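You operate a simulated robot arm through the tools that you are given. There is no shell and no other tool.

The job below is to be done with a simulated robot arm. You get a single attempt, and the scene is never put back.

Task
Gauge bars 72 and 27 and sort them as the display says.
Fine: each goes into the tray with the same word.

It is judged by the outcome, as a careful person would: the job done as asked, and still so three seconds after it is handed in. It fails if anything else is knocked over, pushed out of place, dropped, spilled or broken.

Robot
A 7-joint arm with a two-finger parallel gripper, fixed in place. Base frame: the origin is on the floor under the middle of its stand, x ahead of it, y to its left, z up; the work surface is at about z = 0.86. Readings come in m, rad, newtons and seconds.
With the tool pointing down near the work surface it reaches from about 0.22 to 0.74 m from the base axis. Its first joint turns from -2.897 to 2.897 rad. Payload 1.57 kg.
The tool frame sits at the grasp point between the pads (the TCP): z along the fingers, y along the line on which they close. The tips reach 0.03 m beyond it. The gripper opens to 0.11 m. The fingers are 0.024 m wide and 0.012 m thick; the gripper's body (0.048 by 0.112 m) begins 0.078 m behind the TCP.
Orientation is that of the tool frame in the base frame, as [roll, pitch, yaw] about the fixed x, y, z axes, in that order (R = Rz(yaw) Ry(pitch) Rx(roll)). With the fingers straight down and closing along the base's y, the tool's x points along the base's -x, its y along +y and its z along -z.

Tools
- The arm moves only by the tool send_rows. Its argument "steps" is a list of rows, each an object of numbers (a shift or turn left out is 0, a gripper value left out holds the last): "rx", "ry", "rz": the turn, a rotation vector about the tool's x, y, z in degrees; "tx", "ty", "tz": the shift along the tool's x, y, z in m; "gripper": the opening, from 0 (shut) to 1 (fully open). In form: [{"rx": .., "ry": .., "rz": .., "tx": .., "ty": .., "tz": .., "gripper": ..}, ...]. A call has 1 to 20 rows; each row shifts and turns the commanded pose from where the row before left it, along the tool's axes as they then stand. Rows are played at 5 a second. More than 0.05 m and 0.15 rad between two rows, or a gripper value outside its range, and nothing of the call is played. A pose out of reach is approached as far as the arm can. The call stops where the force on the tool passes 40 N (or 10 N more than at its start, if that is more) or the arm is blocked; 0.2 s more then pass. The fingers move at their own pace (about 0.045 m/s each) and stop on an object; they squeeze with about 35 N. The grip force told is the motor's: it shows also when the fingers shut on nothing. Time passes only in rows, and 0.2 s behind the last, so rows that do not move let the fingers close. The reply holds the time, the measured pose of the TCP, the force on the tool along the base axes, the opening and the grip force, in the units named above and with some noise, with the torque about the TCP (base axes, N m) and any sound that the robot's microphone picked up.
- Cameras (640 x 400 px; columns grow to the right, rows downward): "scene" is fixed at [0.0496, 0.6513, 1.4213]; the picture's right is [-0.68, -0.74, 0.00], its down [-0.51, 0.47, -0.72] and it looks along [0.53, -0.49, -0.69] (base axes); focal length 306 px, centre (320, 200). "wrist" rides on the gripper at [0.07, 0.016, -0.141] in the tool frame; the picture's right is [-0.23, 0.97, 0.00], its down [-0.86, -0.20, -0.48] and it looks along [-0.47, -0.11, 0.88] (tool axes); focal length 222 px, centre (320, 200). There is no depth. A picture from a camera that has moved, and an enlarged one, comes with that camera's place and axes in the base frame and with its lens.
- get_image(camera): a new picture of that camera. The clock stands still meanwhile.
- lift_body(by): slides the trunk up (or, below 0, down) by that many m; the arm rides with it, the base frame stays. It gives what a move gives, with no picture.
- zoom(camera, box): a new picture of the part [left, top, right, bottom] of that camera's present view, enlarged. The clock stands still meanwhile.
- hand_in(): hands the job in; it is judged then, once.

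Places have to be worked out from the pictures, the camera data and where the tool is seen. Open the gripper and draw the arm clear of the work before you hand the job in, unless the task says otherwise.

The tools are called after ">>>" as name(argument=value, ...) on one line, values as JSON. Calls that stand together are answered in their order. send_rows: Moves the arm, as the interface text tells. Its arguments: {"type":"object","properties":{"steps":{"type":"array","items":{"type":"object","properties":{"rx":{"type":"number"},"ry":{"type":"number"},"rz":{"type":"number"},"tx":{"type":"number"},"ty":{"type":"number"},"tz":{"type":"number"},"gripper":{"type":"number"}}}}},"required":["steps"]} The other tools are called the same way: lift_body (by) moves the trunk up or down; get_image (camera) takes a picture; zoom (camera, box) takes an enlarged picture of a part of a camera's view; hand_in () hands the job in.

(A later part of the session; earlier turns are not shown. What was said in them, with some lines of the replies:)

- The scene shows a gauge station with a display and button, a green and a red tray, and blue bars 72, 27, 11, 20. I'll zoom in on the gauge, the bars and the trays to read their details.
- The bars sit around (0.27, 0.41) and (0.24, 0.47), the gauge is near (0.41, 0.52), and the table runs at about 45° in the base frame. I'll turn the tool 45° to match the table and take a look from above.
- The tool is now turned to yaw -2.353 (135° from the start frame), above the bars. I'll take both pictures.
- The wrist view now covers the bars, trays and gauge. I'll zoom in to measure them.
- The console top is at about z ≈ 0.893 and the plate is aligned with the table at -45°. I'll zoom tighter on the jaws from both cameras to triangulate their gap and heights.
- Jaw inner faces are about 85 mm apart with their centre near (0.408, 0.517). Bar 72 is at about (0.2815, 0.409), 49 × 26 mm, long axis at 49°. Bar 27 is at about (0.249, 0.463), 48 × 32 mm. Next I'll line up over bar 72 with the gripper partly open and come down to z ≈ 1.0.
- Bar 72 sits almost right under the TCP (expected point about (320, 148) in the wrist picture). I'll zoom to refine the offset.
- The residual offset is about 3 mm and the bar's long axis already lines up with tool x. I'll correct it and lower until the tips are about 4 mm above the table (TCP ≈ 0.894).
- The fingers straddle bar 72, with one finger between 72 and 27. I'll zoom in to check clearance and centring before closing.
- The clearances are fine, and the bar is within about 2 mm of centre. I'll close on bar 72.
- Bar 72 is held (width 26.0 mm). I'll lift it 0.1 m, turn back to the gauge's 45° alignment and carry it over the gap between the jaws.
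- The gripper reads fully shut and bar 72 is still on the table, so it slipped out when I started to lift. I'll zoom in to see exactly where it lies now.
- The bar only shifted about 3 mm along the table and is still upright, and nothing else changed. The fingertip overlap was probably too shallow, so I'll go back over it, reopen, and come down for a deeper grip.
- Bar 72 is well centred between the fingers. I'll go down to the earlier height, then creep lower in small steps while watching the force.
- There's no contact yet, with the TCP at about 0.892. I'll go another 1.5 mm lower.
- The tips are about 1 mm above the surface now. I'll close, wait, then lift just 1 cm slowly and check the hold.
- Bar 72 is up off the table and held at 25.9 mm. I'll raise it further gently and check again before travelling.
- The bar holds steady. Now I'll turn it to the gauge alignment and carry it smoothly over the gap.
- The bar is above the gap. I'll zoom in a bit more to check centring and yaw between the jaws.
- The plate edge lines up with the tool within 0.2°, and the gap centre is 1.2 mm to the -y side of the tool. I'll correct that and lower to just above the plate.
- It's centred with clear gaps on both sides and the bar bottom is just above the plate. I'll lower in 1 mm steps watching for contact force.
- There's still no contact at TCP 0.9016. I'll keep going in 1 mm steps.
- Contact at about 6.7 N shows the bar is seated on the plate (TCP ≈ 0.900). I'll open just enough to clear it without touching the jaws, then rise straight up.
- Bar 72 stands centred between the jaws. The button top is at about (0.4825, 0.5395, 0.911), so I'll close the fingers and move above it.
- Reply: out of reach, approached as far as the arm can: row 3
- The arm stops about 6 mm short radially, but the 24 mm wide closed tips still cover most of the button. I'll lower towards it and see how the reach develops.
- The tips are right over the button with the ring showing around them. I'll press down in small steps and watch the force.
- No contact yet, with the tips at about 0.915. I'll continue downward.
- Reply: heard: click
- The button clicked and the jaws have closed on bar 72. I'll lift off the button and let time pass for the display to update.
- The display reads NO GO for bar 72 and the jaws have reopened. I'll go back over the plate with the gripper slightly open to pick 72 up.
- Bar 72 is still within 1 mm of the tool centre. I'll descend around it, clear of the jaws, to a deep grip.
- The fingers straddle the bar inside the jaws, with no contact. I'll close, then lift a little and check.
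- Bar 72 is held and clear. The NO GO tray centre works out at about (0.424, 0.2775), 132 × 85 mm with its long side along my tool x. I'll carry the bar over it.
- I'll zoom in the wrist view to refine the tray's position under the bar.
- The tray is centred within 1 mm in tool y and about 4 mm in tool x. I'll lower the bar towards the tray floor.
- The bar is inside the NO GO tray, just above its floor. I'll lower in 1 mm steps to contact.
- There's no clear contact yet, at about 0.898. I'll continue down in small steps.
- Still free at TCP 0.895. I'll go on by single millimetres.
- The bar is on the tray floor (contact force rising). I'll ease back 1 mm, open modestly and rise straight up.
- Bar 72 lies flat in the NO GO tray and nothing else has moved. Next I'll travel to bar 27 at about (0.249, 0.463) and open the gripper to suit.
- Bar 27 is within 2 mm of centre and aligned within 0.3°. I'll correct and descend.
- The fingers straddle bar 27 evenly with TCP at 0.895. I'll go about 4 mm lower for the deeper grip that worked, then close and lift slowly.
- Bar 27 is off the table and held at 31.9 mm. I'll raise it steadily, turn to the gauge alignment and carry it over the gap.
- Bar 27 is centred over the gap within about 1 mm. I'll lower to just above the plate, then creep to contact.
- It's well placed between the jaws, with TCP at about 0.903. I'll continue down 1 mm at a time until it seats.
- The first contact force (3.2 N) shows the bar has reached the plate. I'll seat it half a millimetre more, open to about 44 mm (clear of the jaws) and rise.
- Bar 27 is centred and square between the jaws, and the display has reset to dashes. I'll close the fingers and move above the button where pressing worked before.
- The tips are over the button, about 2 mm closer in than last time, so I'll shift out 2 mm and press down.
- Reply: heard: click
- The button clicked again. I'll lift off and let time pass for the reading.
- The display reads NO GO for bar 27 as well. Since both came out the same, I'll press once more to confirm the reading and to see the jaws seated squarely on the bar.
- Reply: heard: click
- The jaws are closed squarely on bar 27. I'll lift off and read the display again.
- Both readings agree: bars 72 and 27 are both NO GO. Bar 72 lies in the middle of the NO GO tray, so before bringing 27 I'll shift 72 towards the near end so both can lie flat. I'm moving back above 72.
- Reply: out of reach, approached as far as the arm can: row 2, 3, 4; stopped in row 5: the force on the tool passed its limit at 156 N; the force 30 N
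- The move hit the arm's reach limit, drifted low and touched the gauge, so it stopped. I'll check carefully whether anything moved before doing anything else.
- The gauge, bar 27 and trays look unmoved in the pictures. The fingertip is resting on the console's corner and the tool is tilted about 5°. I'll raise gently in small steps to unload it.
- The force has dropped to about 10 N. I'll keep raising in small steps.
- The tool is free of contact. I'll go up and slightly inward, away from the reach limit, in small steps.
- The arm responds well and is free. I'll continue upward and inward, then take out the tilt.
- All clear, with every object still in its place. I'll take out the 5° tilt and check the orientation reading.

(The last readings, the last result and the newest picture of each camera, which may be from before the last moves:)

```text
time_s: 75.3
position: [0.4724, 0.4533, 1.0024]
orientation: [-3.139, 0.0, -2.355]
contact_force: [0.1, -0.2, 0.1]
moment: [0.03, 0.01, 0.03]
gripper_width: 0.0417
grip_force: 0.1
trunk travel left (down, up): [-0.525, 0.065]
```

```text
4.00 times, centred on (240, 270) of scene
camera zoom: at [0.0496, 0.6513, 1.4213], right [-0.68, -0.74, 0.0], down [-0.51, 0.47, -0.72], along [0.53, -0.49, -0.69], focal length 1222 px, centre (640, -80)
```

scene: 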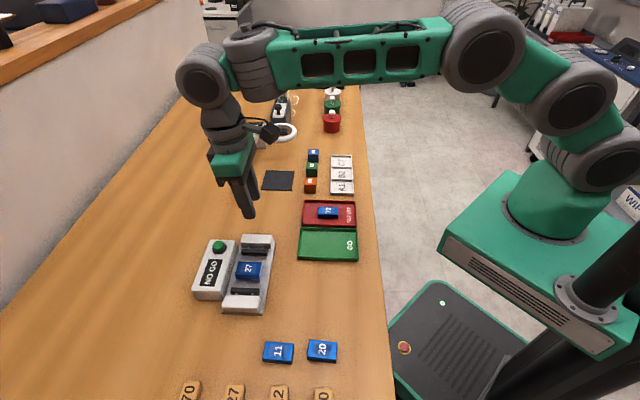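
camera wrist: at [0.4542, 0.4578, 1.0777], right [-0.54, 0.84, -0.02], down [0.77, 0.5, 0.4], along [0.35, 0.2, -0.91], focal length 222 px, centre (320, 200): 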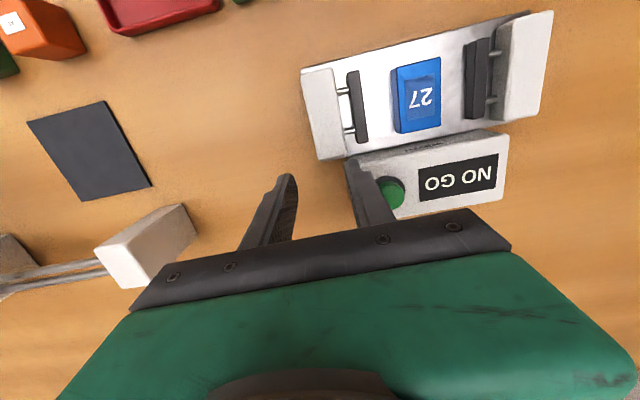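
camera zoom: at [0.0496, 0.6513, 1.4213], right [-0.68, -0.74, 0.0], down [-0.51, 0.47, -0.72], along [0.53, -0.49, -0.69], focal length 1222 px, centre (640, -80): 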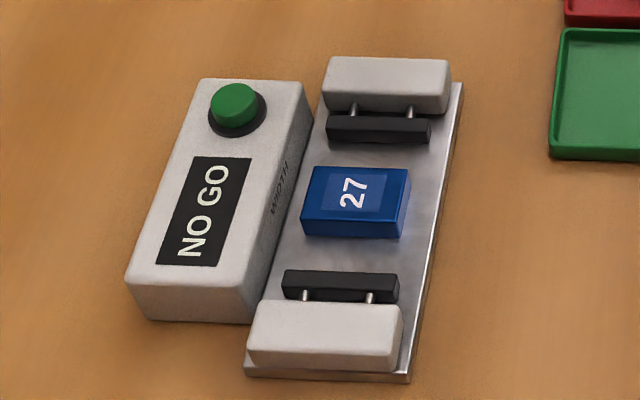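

The tool points straight down again and the gauge is exactly where it was. Now I'll move over bar 72 in the NO GO tray.

>>> send_rows(steps=[{"tx": 0.0318, "ty": -0.0179}, {"tx": 0.0318, "ty": -0.0179}, {"tx": 0.0318, "ty": -0.0179}, {"tx": 0.0318, "ty": -0.0179}, {"tx": 0.0316, "ty": -0.0178}, {}, {}])

>>> zoom(camera="wrist", box=[240, 60, 400, 200])

```text
time_s: 76.9
position: [0.4221, 0.2776, 1.002]
orientation: [-3.138, 0.001, -2.355]
contact_force: [-0.2, 0.2, -0.3]
moment: [-0.01, -0.02, 0.0]
gripper_width: 0.0418
grip_force: 0.0
trunk travel left (down, up): [-0.525, 0.065]
```

```text
2.86 times, centred on (320, 130) of wrist
camera zoom: at [0.3621, 0.2397, 1.1434], right [-0.53, 0.85, 0.0], down [0.74, 0.47, 0.48], along [0.41, 0.25, -0.88], focal length 635 px, centre (320, 400)
```

zoom: 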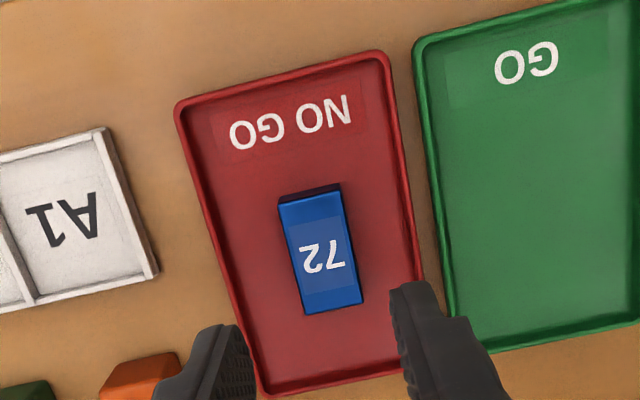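

Bar 72 lies flat and square in the tray. I'll grip it deep enough, with a small opening to stay clear of the walls, and shift it about 33 mm towards the near end.

>>> send_rows(steps=[{"tx": -0.0023, "gripper": 0.34}, {"tz": 0.04}, {"tz": 0.035}, {"tz": 0.02}, {"tz": 0.008}, {"tz": 0.003}, {}])

>>> zoom(camera="wrist", box=[240, 100, 400, 220])

```text
time_s: 78.5
position: [0.4263, 0.2794, 0.898]
orientation: [-3.136, 0.0, -2.353]
contact_force: [0.8, 0.0, 0.2]
moment: [0.01, -0.02, 0.01]
gripper_width: 0.0372
grip_force: 0.0
trunk travel left (down, up): [-0.525, 0.065]
```

```text
3.33 times, centred on (320, 160) of wrist
camera zoom: at [0.3655, 0.2418, 1.039], right [-0.53, 0.85, 0.0], down [0.74, 0.47, 0.48], along [0.41, 0.25, -0.88], focal length 740 px, centre (320, 333)
```

zoom: 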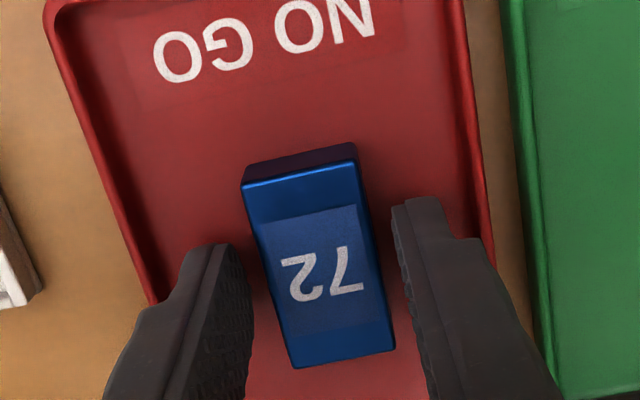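

The fingers straddle 72 inside the tray. I'll go 2.5 mm lower, close, lift 1 cm, move it 33 mm towards the near end, and check.

>>> send_rows(steps=[{"tz": 0.0015}, {"tz": 0.001}, {}, {"gripper": 0}, {}, {}, {}, {}, {}])

>>> send_rows(steps=[{"tz": -0.004}, {"tz": -0.006}, {"tz": -0.005}, {}, {"tx": 0.011}, {"tx": 0.011}, {"tx": 0.011}, {}, {}])

>>> zoom(camera="wrist", box=[220, 60, 420, 220])

>>> zoom(camera="scene", box=[280, 170, 380, 270])

```text
time_s: 80.5
position: [0.4258, 0.2801, 0.8956]
orientation: [-3.138, 0.001, -2.355]
contact_force: [0.1, 0.0, -0.2]
moment: [0.01, 0.01, 0.0]
gripper_width: 0.0259
grip_force: 35.4
trunk travel left (down, up): [-0.525, 0.065]
```

```text
time_s: 82.5
position: [0.4025, 0.2553, 0.9102]
orientation: [-3.139, 0.0, -2.356]
contact_force: [-0.6, 0.1, -0.2]
moment: [0.0, 0.0, 0.02]
gripper_width: 0.0257
grip_force: 35.1
trunk travel left (down, up): [-0.525, 0.065]
```

```text
2.50 times, centred on (320, 140) of wrist
camera zoom: at [0.3426, 0.2176, 1.051], right [-0.53, 0.85, 0.0], down [0.74, 0.47, 0.48], along [0.41, 0.25, -0.88], focal length 555 px, centre (320, 350)
```

zoom: 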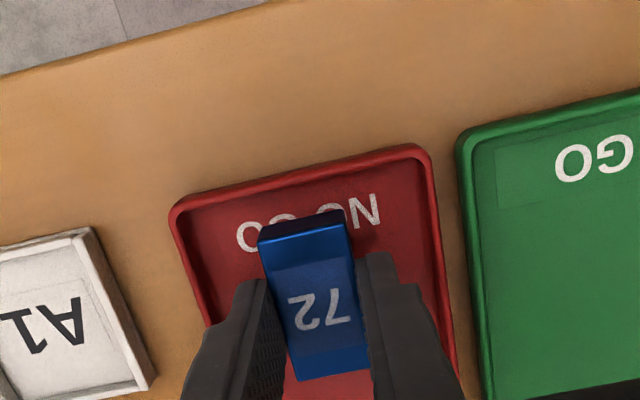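

```text
4.00 times, centred on (330, 220) of scene
camera zoom: at [0.0496, 0.6513, 1.4213], right [-0.68, -0.74, 0.0], down [-0.51, 0.47, -0.72], along [0.53, -0.49, -0.69], focal length 1222 px, centre (280, 120)
```

zoom: 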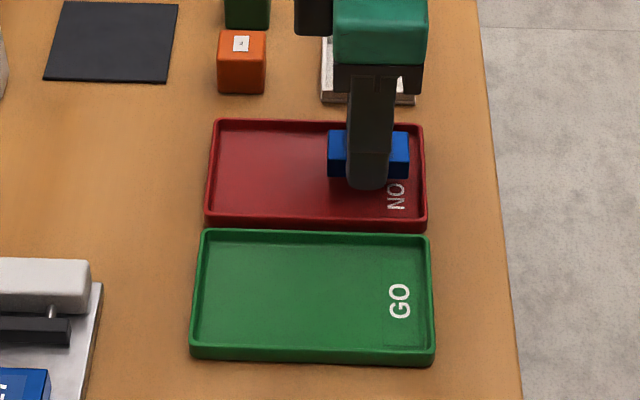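

Bar 72 is held and now near the close end with about 6 mm to the wall. I'll lower it back to the floor and release.

>>> send_rows(steps=[{"tz": 0.006}, {"tz": 0.005}, {"tz": 0.003}, {"tz": 0.001}, {}])

```text
time_s: 83.7
position: [0.4032, 0.2553, 0.8951]
orientation: [-3.137, 0.002, -2.354]
contact_force: [0.9, -0.9, 1.9]
moment: [0.03, 0.05, 0.01]
gripper_width: 0.026
grip_force: 35.0
trunk travel left (down, up): [-0.525, 0.065]
```

The first touch registers at about 1.9 N. I'll seat it half a millimetre more, open a little and rise.

>>> send_rows(steps=[{"tz": 0.0005}, {"gripper": 0.34}, {}, {}, {"tz": -0.01}, {"tz": -0.03}, {"tz": -0.03}, {"tz": -0.035}, {}])

>>> zoom(camera="wrist", box=[220, 60, 420, 220])

>>> zoom(camera="scene", box=[280, 170, 380, 270])

```text
time_s: 85.7
position: [0.3999, 0.2536, 0.9991]
orientation: [-3.138, 0.0, -2.355]
contact_force: [0.2, 0.3, -0.4]
moment: [0.01, 0.04, 0.02]
gripper_width: 0.0374
grip_force: 0.0
trunk travel left (down, up): [-0.525, 0.065]
```

```text
2.50 times, centred on (320, 140) of wrist
camera zoom: at [0.3408, 0.2172, 1.1409], right [-0.53, 0.85, 0.0], down [0.74, 0.47, 0.48], along [0.41, 0.25, -0.88], focal length 555 px, centre (320, 350)
```

zoom: 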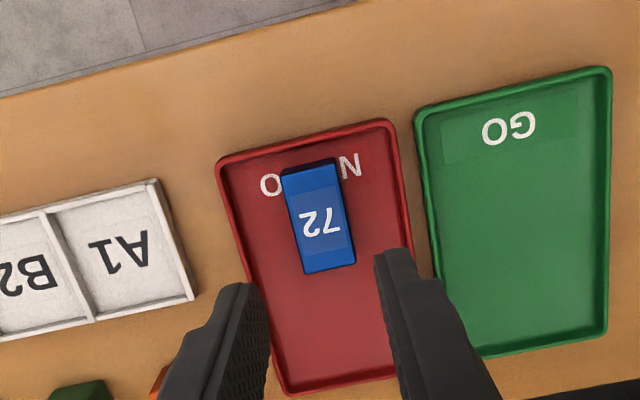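

```text
4.00 times, centred on (330, 220) of scene
camera zoom: at [0.0496, 0.6513, 1.4213], right [-0.68, -0.74, 0.0], down [-0.51, 0.47, -0.72], along [0.53, -0.49, -0.69], focal length 1222 px, centre (280, 120)
```

zoom: 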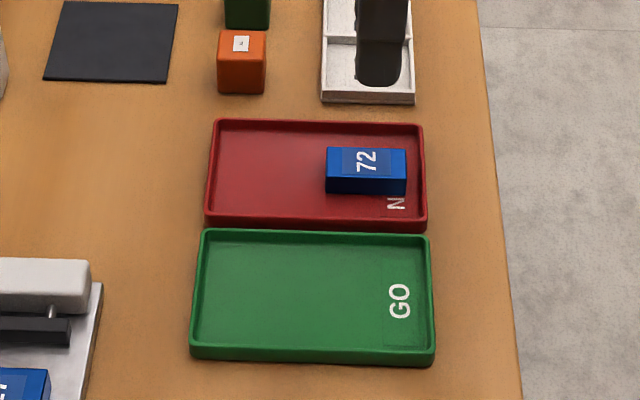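

72 lies flat at the near end of the NO GO tray, leaving room at the far end. Next I'll go back over bar 27 on the gauge.

>>> send_rows(steps=[{"tz": -0.01, "gripper": 0.41}, {"tx": -0.0273, "ty": 0.0258}, {"tx": -0.0273, "ty": 0.0258}, {"tx": -0.0273, "ty": 0.0258}, {"tx": -0.0273, "ty": 0.0258}, {"tx": -0.0273, "ty": 0.0258}, {"tx": -0.0273, "ty": 0.0258}, {"tx": -0.0271, "ty": 0.0255}, {}, {}])

>>> zoom(camera="wrist", box=[230, 90, 410, 220])

```text
time_s: 87.9
position: [0.4099, 0.5177, 1.0107]
orientation: [-3.137, 0.0, -2.355]
contact_force: [0.5, 1.0, 0.0]
moment: [-0.02, 0.02, 0.01]
gripper_width: 0.0451
grip_force: 0.0
trunk travel left (down, up): [-0.525, 0.065]
```

```text
3.08 times, centred on (320, 155) of wrist
camera zoom: at [0.3501, 0.4796, 1.1514], right [-0.53, 0.85, 0.0], down [0.74, 0.47, 0.48], along [0.41, 0.25, -0.88], focal length 684 px, centre (320, 338)
```

zoom: 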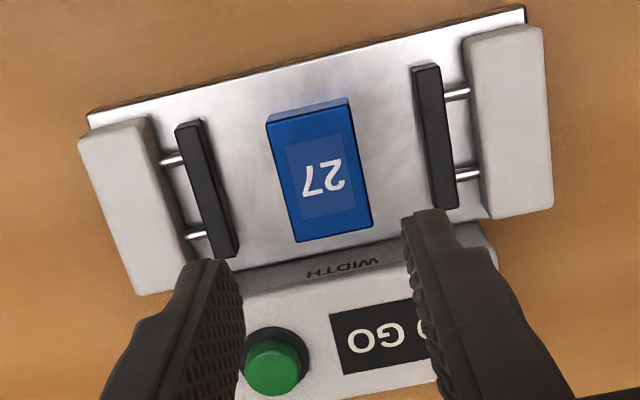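

Bar 27 is within 1 mm of tool centre. I'll nudge to balance the jaw clearances and descend to the grip height used before.

>>> send_rows(steps=[{"tx": -0.001, "ty": 0.0006, "gripper": 0.4}, {"tz": 0.04}, {"tz": 0.035}, {"tz": 0.02}, {"tz": 0.008}, {"tz": 0.004}, {}])

>>> zoom(camera="wrist", box=[230, 100, 410, 230])

```text
time_s: 89.5
position: [0.4098, 0.5176, 0.9014]
orientation: [-3.139, 0.001, -2.352]
contact_force: [0.3, -0.3, 0.0]
moment: [-0.01, 0.02, 0.0]
gripper_width: 0.044
grip_force: 0.0
trunk travel left (down, up): [-0.525, 0.065]
```

```text
3.08 times, centred on (320, 165) of wrist
camera zoom: at [0.3494, 0.4809, 1.0437], right [-0.53, 0.85, 0.0], down [0.74, 0.47, 0.48], along [0.41, 0.25, -0.88], focal length 684 px, centre (320, 308)
```

zoom: 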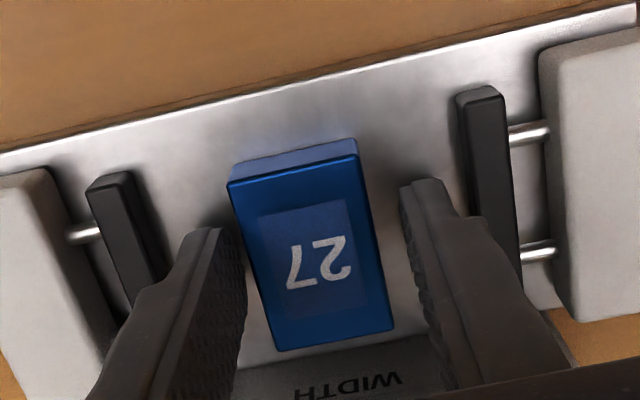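

The fingers sit around bar 27 without contact. I'll go 1 mm lower, close, and lift slowly.

>>> send_rows(steps=[{"tz": 0.001}, {}, {"gripper": 0}, {}, {}, {}, {}, {}, {"tz": -0.004}, {"tz": -0.006}, {"tz": -0.015}, {"tz": -0.025}, {"tz": -0.03}, {"tz": -0.01}, {}])

>>> zoom(camera="wrist", box=[230, 100, 410, 230])

>>> zoom(camera="scene", box=[180, 220, 300, 320])

```text
time_s: 92.7
position: [0.4104, 0.5195, 0.9897]
orientation: [-3.138, 0.001, -2.353]
contact_force: [0.3, -1.5, -0.6]
moment: [-0.02, -0.03, 0.02]
gripper_width: 0.0321
grip_force: 35.2
trunk travel left (down, up): [-0.525, 0.065]
```

```text
3.08 times, centred on (320, 165) of wrist
camera zoom: at [0.3495, 0.4813, 1.131], right [-0.53, 0.85, 0.0], down [0.74, 0.47, 0.48], along [0.41, 0.25, -0.88], focal length 684 px, centre (320, 308)
```

zoom: 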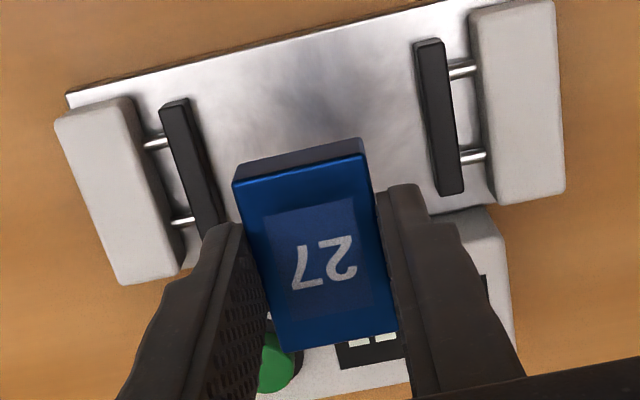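

```text
4.00 times, centred on (240, 270) of scene
camera zoom: at [0.0496, 0.6513, 1.4213], right [-0.68, -0.74, 0.0], down [-0.51, 0.47, -0.72], along [0.53, -0.49, -0.69], focal length 1222 px, centre (640, -80)
```

zoom: 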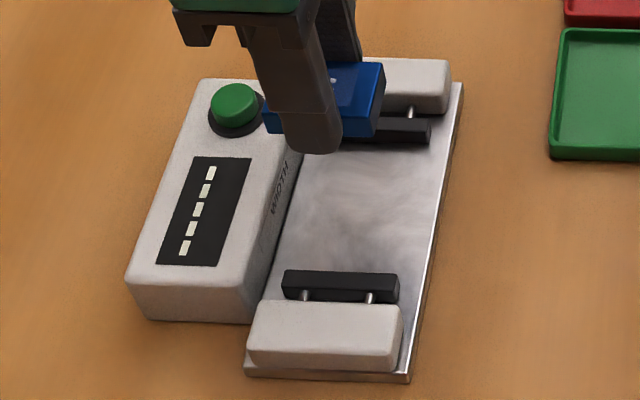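

Bar 27 is securely held (32 mm). I'll carry it to the free far half of the NO GO tray, aiming for about (0.443, 0.298).

>>> send_rows(steps=[{"tz": -0.005}, {"tx": 0.0141, "ty": -0.019}, {"tx": 0.0221, "ty": -0.03}, {"tx": 0.0221, "ty": -0.03}, {"tx": 0.0221, "ty": -0.03}, {"tx": 0.0221, "ty": -0.03}, {"tx": 0.0221, "ty": -0.03}, {"tx": 0.0078, "ty": -0.01}, {}, {}])

>>> zoom(camera="wrist", box=[220, 50, 420, 210])

>>> zoom(camera="scene", box=[270, 150, 390, 270])

```text
time_s: 94.9
position: [0.4432, 0.2988, 0.9963]
orientation: [-3.139, 0.0, -2.352]
contact_force: [-0.5, 0.0, -1.0]
moment: [0.02, 0.0, 0.01]
gripper_width: 0.0319
grip_force: 34.8
trunk travel left (down, up): [-0.525, 0.065]
```

```text
2.50 times, centred on (320, 130) of wrist
camera zoom: at [0.3834, 0.2615, 1.1371], right [-0.53, 0.85, 0.0], down [0.74, 0.47, 0.48], along [0.41, 0.25, -0.88], focal length 555 px, centre (320, 375)
```

zoom: 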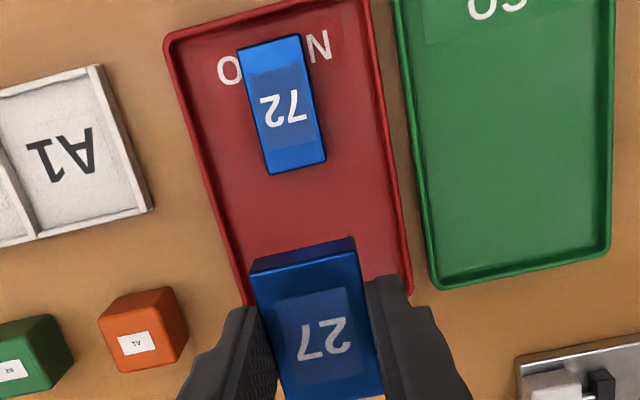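

```text
3.33 times, centred on (330, 210) of scene
camera zoom: at [0.0496, 0.6513, 1.4213], right [-0.68, -0.74, 0.0], down [-0.51, 0.47, -0.72], along [0.53, -0.49, -0.69], focal length 1018 px, centre (287, 167)
```

zoom: 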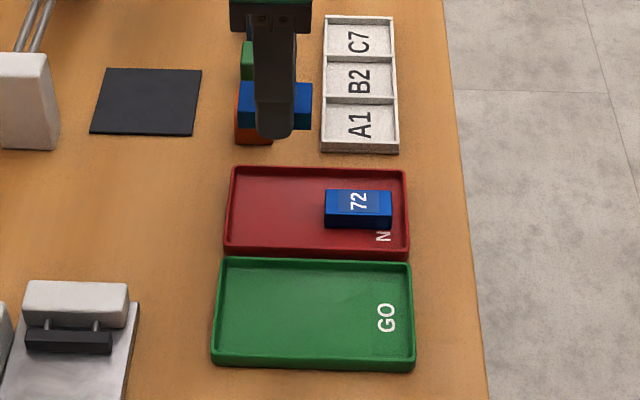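

The landing spot leaves about 11 mm to bar 72 and 8 mm to the far wall. The tray centre is about 3 mm to the -y side, so I'll shift that much and lower.

>>> send_rows(steps=[{"ty": -0.003}, {"tz": 0.035}, {"tz": 0.03}, {"tz": 0.02}, {"tz": 0.008}, {}])

>>> zoom(camera="scene", box=[280, 170, 380, 270])

>>> zoom(camera="wrist", box=[220, 70, 420, 220])

```text
time_s: 96.3
position: [0.4447, 0.2957, 0.9032]
orientation: [-3.137, 0.0, -2.355]
contact_force: [0.7, 0.4, 0.4]
moment: [-0.02, 0.02, 0.04]
gripper_width: 0.0321
grip_force: 35.3
trunk travel left (down, up): [-0.525, 0.065]
```

```text
4.00 times, centred on (330, 220) of scene
camera zoom: at [0.0496, 0.6513, 1.4213], right [-0.68, -0.74, 0.0], down [-0.51, 0.47, -0.72], along [0.53, -0.49, -0.69], focal length 1222 px, centre (280, 120)
```

zoom: 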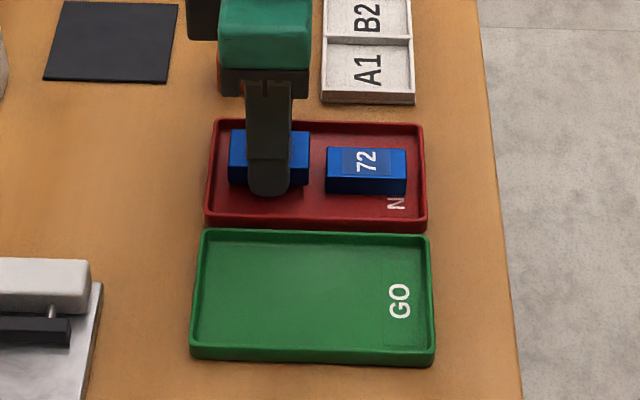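

```text
2.67 times, centred on (320, 145) of wrist
camera zoom: at [0.3854, 0.258, 1.044], right [-0.53, 0.85, 0.0], down [0.74, 0.47, 0.48], along [0.41, 0.25, -0.88], focal length 592 px, centre (320, 347)
```

zoom: 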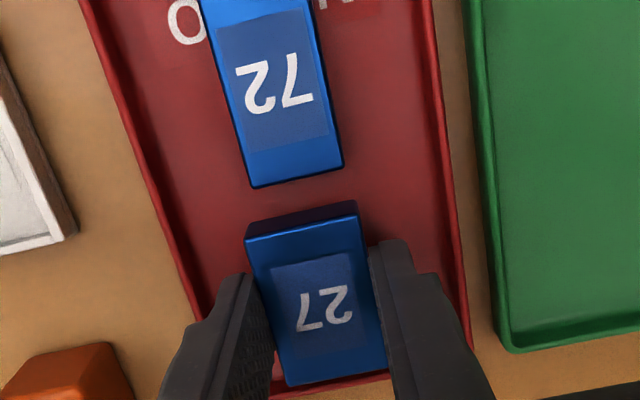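

Bar 27 is inside the tray, clear of 72 and of the walls. I'll lower in small steps to the floor.

>>> send_rows(steps=[{"tz": 0.002}, {"tz": 0.002}, {"tz": 0.002}, {"tz": 0.001}, {}])

>>> send_rows(steps=[{"tz": 0.001}, {}])

```text
time_s: 97.5
position: [0.4443, 0.2969, 0.8965]
orientation: [-3.138, -0.002, -2.354]
contact_force: [0.5, 0.3, -0.5]
moment: [0.01, 0.02, -0.01]
gripper_width: 0.032
grip_force: 34.6
trunk travel left (down, up): [-0.525, 0.065]
```

```text
time_s: 98.1
position: [0.4449, 0.2955, 0.8943]
orientation: [-3.138, 0.0, -2.354]
contact_force: [-0.5, -0.8, -0.7]
moment: [-0.01, -0.03, 0.0]
gripper_width: 0.0316
grip_force: 35.2
trunk travel left (down, up): [-0.525, 0.065]
```

No contact yet. I'll take one more millimetre at a time.

>>> send_rows(steps=[{"tz": 0.001}, {}])

>>> send_rows(steps=[{"tz": 0.0007}, {}])

```text
time_s: 98.7
position: [0.4439, 0.2962, 0.8953]
orientation: [-3.138, 0.001, -2.356]
contact_force: [0.4, -1.4, 3.2]
moment: [-0.03, 0.09, 0.0]
gripper_width: 0.0319
grip_force: 35.1
trunk travel left (down, up): [-0.525, 0.065]
```

```text
time_s: 99.3
position: [0.4439, 0.2961, 0.894]
orientation: [-3.138, 0.001, -2.355]
contact_force: [-1.5, -2.1, 13.4]
moment: [-0.15, 0.24, 0.0]
gripper_width: 0.0319
grip_force: 34.9
trunk travel left (down, up): [-0.525, 0.065]
```

The bar is seated on the tray floor. I'll ease back, open just enough, and rise straight up.

>>> send_rows(steps=[{"tz": -0.0007}, {"gripper": 0.37}, {}, {}, {"tz": -0.01}, {"tz": -0.03}, {"tz": -0.04}, {"tz": -0.04}, {"tz": -0.04}, {}])

>>> get_image(camera="wrist")

>>> zoom(camera="scene", box=[280, 170, 380, 270])

```text
time_s: 101.5
position: [0.4438, 0.2973, 1.053]
orientation: [-3.137, -0.001, -2.354]
contact_force: [0.7, 0.0, -0.1]
moment: [0.02, 0.0, 0.01]
gripper_width: 0.0408
grip_force: 0.1
trunk travel left (down, up): [-0.525, 0.065]
```

```text
taken
camera wrist: at [0.3848, 0.2603, 1.1943], right [-0.53, 0.85, 0.0], down [0.74, 0.47, 0.48], along [0.41, 0.25, -0.88], focal length 222 px, centre (320, 200)
```

wrist: 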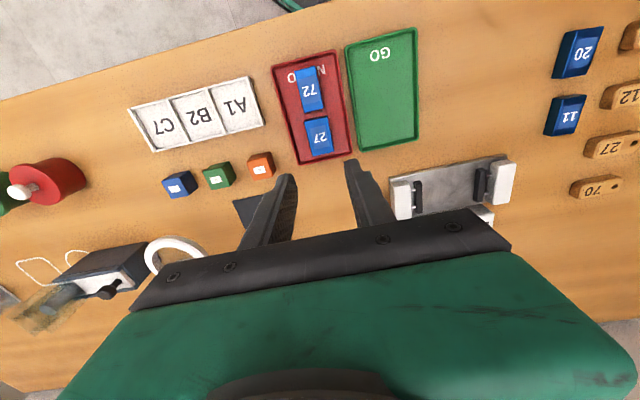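

```text
4.00 times, centred on (330, 220) of scene
camera zoom: at [0.0496, 0.6513, 1.4213], right [-0.68, -0.74, 0.0], down [-0.51, 0.47, -0.72], along [0.53, -0.49, -0.69], focal length 1222 px, centre (280, 120)
```

zoom: 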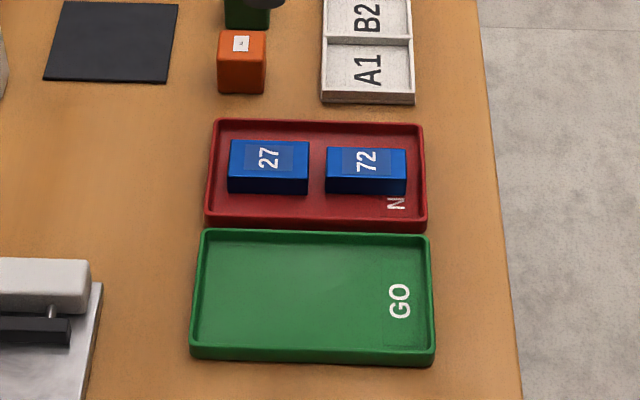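

Both bars lie flat in the NO GO tray. I'll open the gripper, draw the arm up and back clear of the work, and check the whole scene.

>>> send_rows(steps=[{"tz": -0.04, "gripper": 1}, {"tz": -0.04}, {"tz": -0.04}, {"tz": -0.03}, {"tx": 0.04}, {"tx": 0.04}, {"tx": 0.04}, {}, {}])

>>> get_image(camera="scene")

>>> get_image(camera="wrist")

>>> zoom(camera="scene", box=[180, 220, 300, 320])

```text
time_s: 103.5
position: [0.3614, 0.2139, 1.2039]
orientation: [-3.138, -0.001, -2.354]
contact_force: [-0.2, 0.9, 0.4]
moment: [-0.01, -0.01, 0.03]
gripper_width: 0.1099
grip_force: 0.0
trunk travel left (down, up): [-0.525, 0.065]
```

```text
taken
```

scene: 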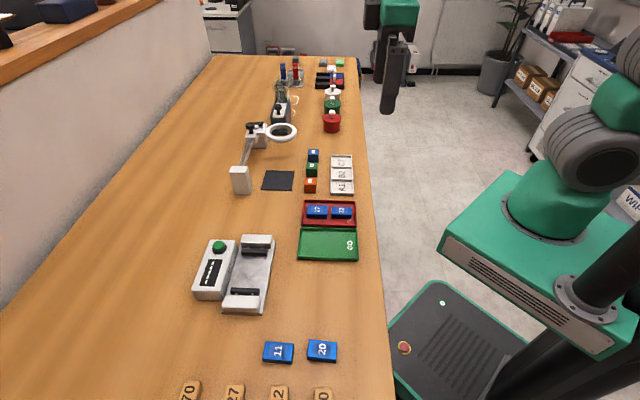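

```text
taken
camera wrist: at [0.3013, 0.1759, 1.3452], right [-0.53, 0.85, 0.0], down [0.74, 0.47, 0.48], along [0.41, 0.25, -0.88], focal length 222 px, centre (320, 200)
```

wrist: 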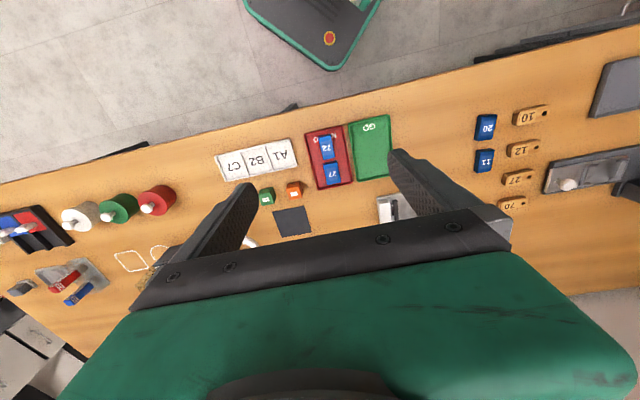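

```text
4.00 times, centred on (240, 270) of scene
camera zoom: at [0.0496, 0.6513, 1.4213], right [-0.68, -0.74, 0.0], down [-0.51, 0.47, -0.72], along [0.53, -0.49, -0.69], focal length 1222 px, centre (640, -80)
```

zoom: 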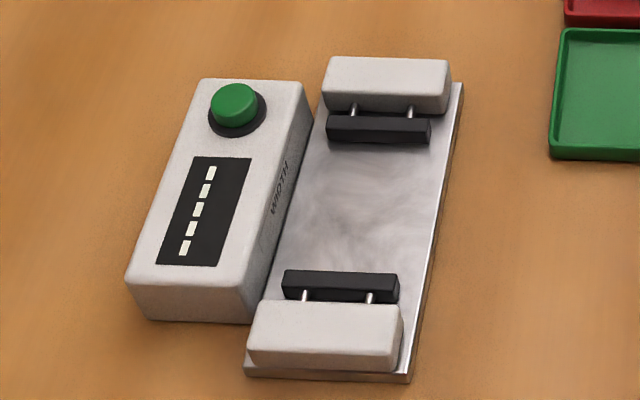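

Bars 72 and 27 were both gauged NO GO and lie flat in the NO GO tray. The gauge, the trays, bars 11 and 20 and everything else sit where they started. The gripper is open and the arm is clear, so I'm handing in.

>>> hand_in()

```text
The job is handed in.
```

I gauged bars 72 and 27. The display read NO GO for both, so both are lying flat in the NO GO tray. I pressed the gauge a second time for bar 27 and got the same reading.

Two things went wrong along the way:

- **Slipped grip:** bar 72 slipped out of the gripper on the first pick-up and shifted about 3 mm on the table. I picked it up again with a deeper grip.
- **Contact with the gauge:** while leaving the button for the second time, the arm hit its reach limit and drifted down. A fingertip hit the corner of the gauge console, and the move stopped with a reading of 156 N. In before-and-after pictures the gauge had not moved, and bar 27 was still in place on it. I have not run the gauge since then.

I also moved bar 72 about 33 mm towards the near end of the tray so that both bars would fit side by side. In the final pictures, everything else was where it started. The gripper was open and the arm clear when I handed in.
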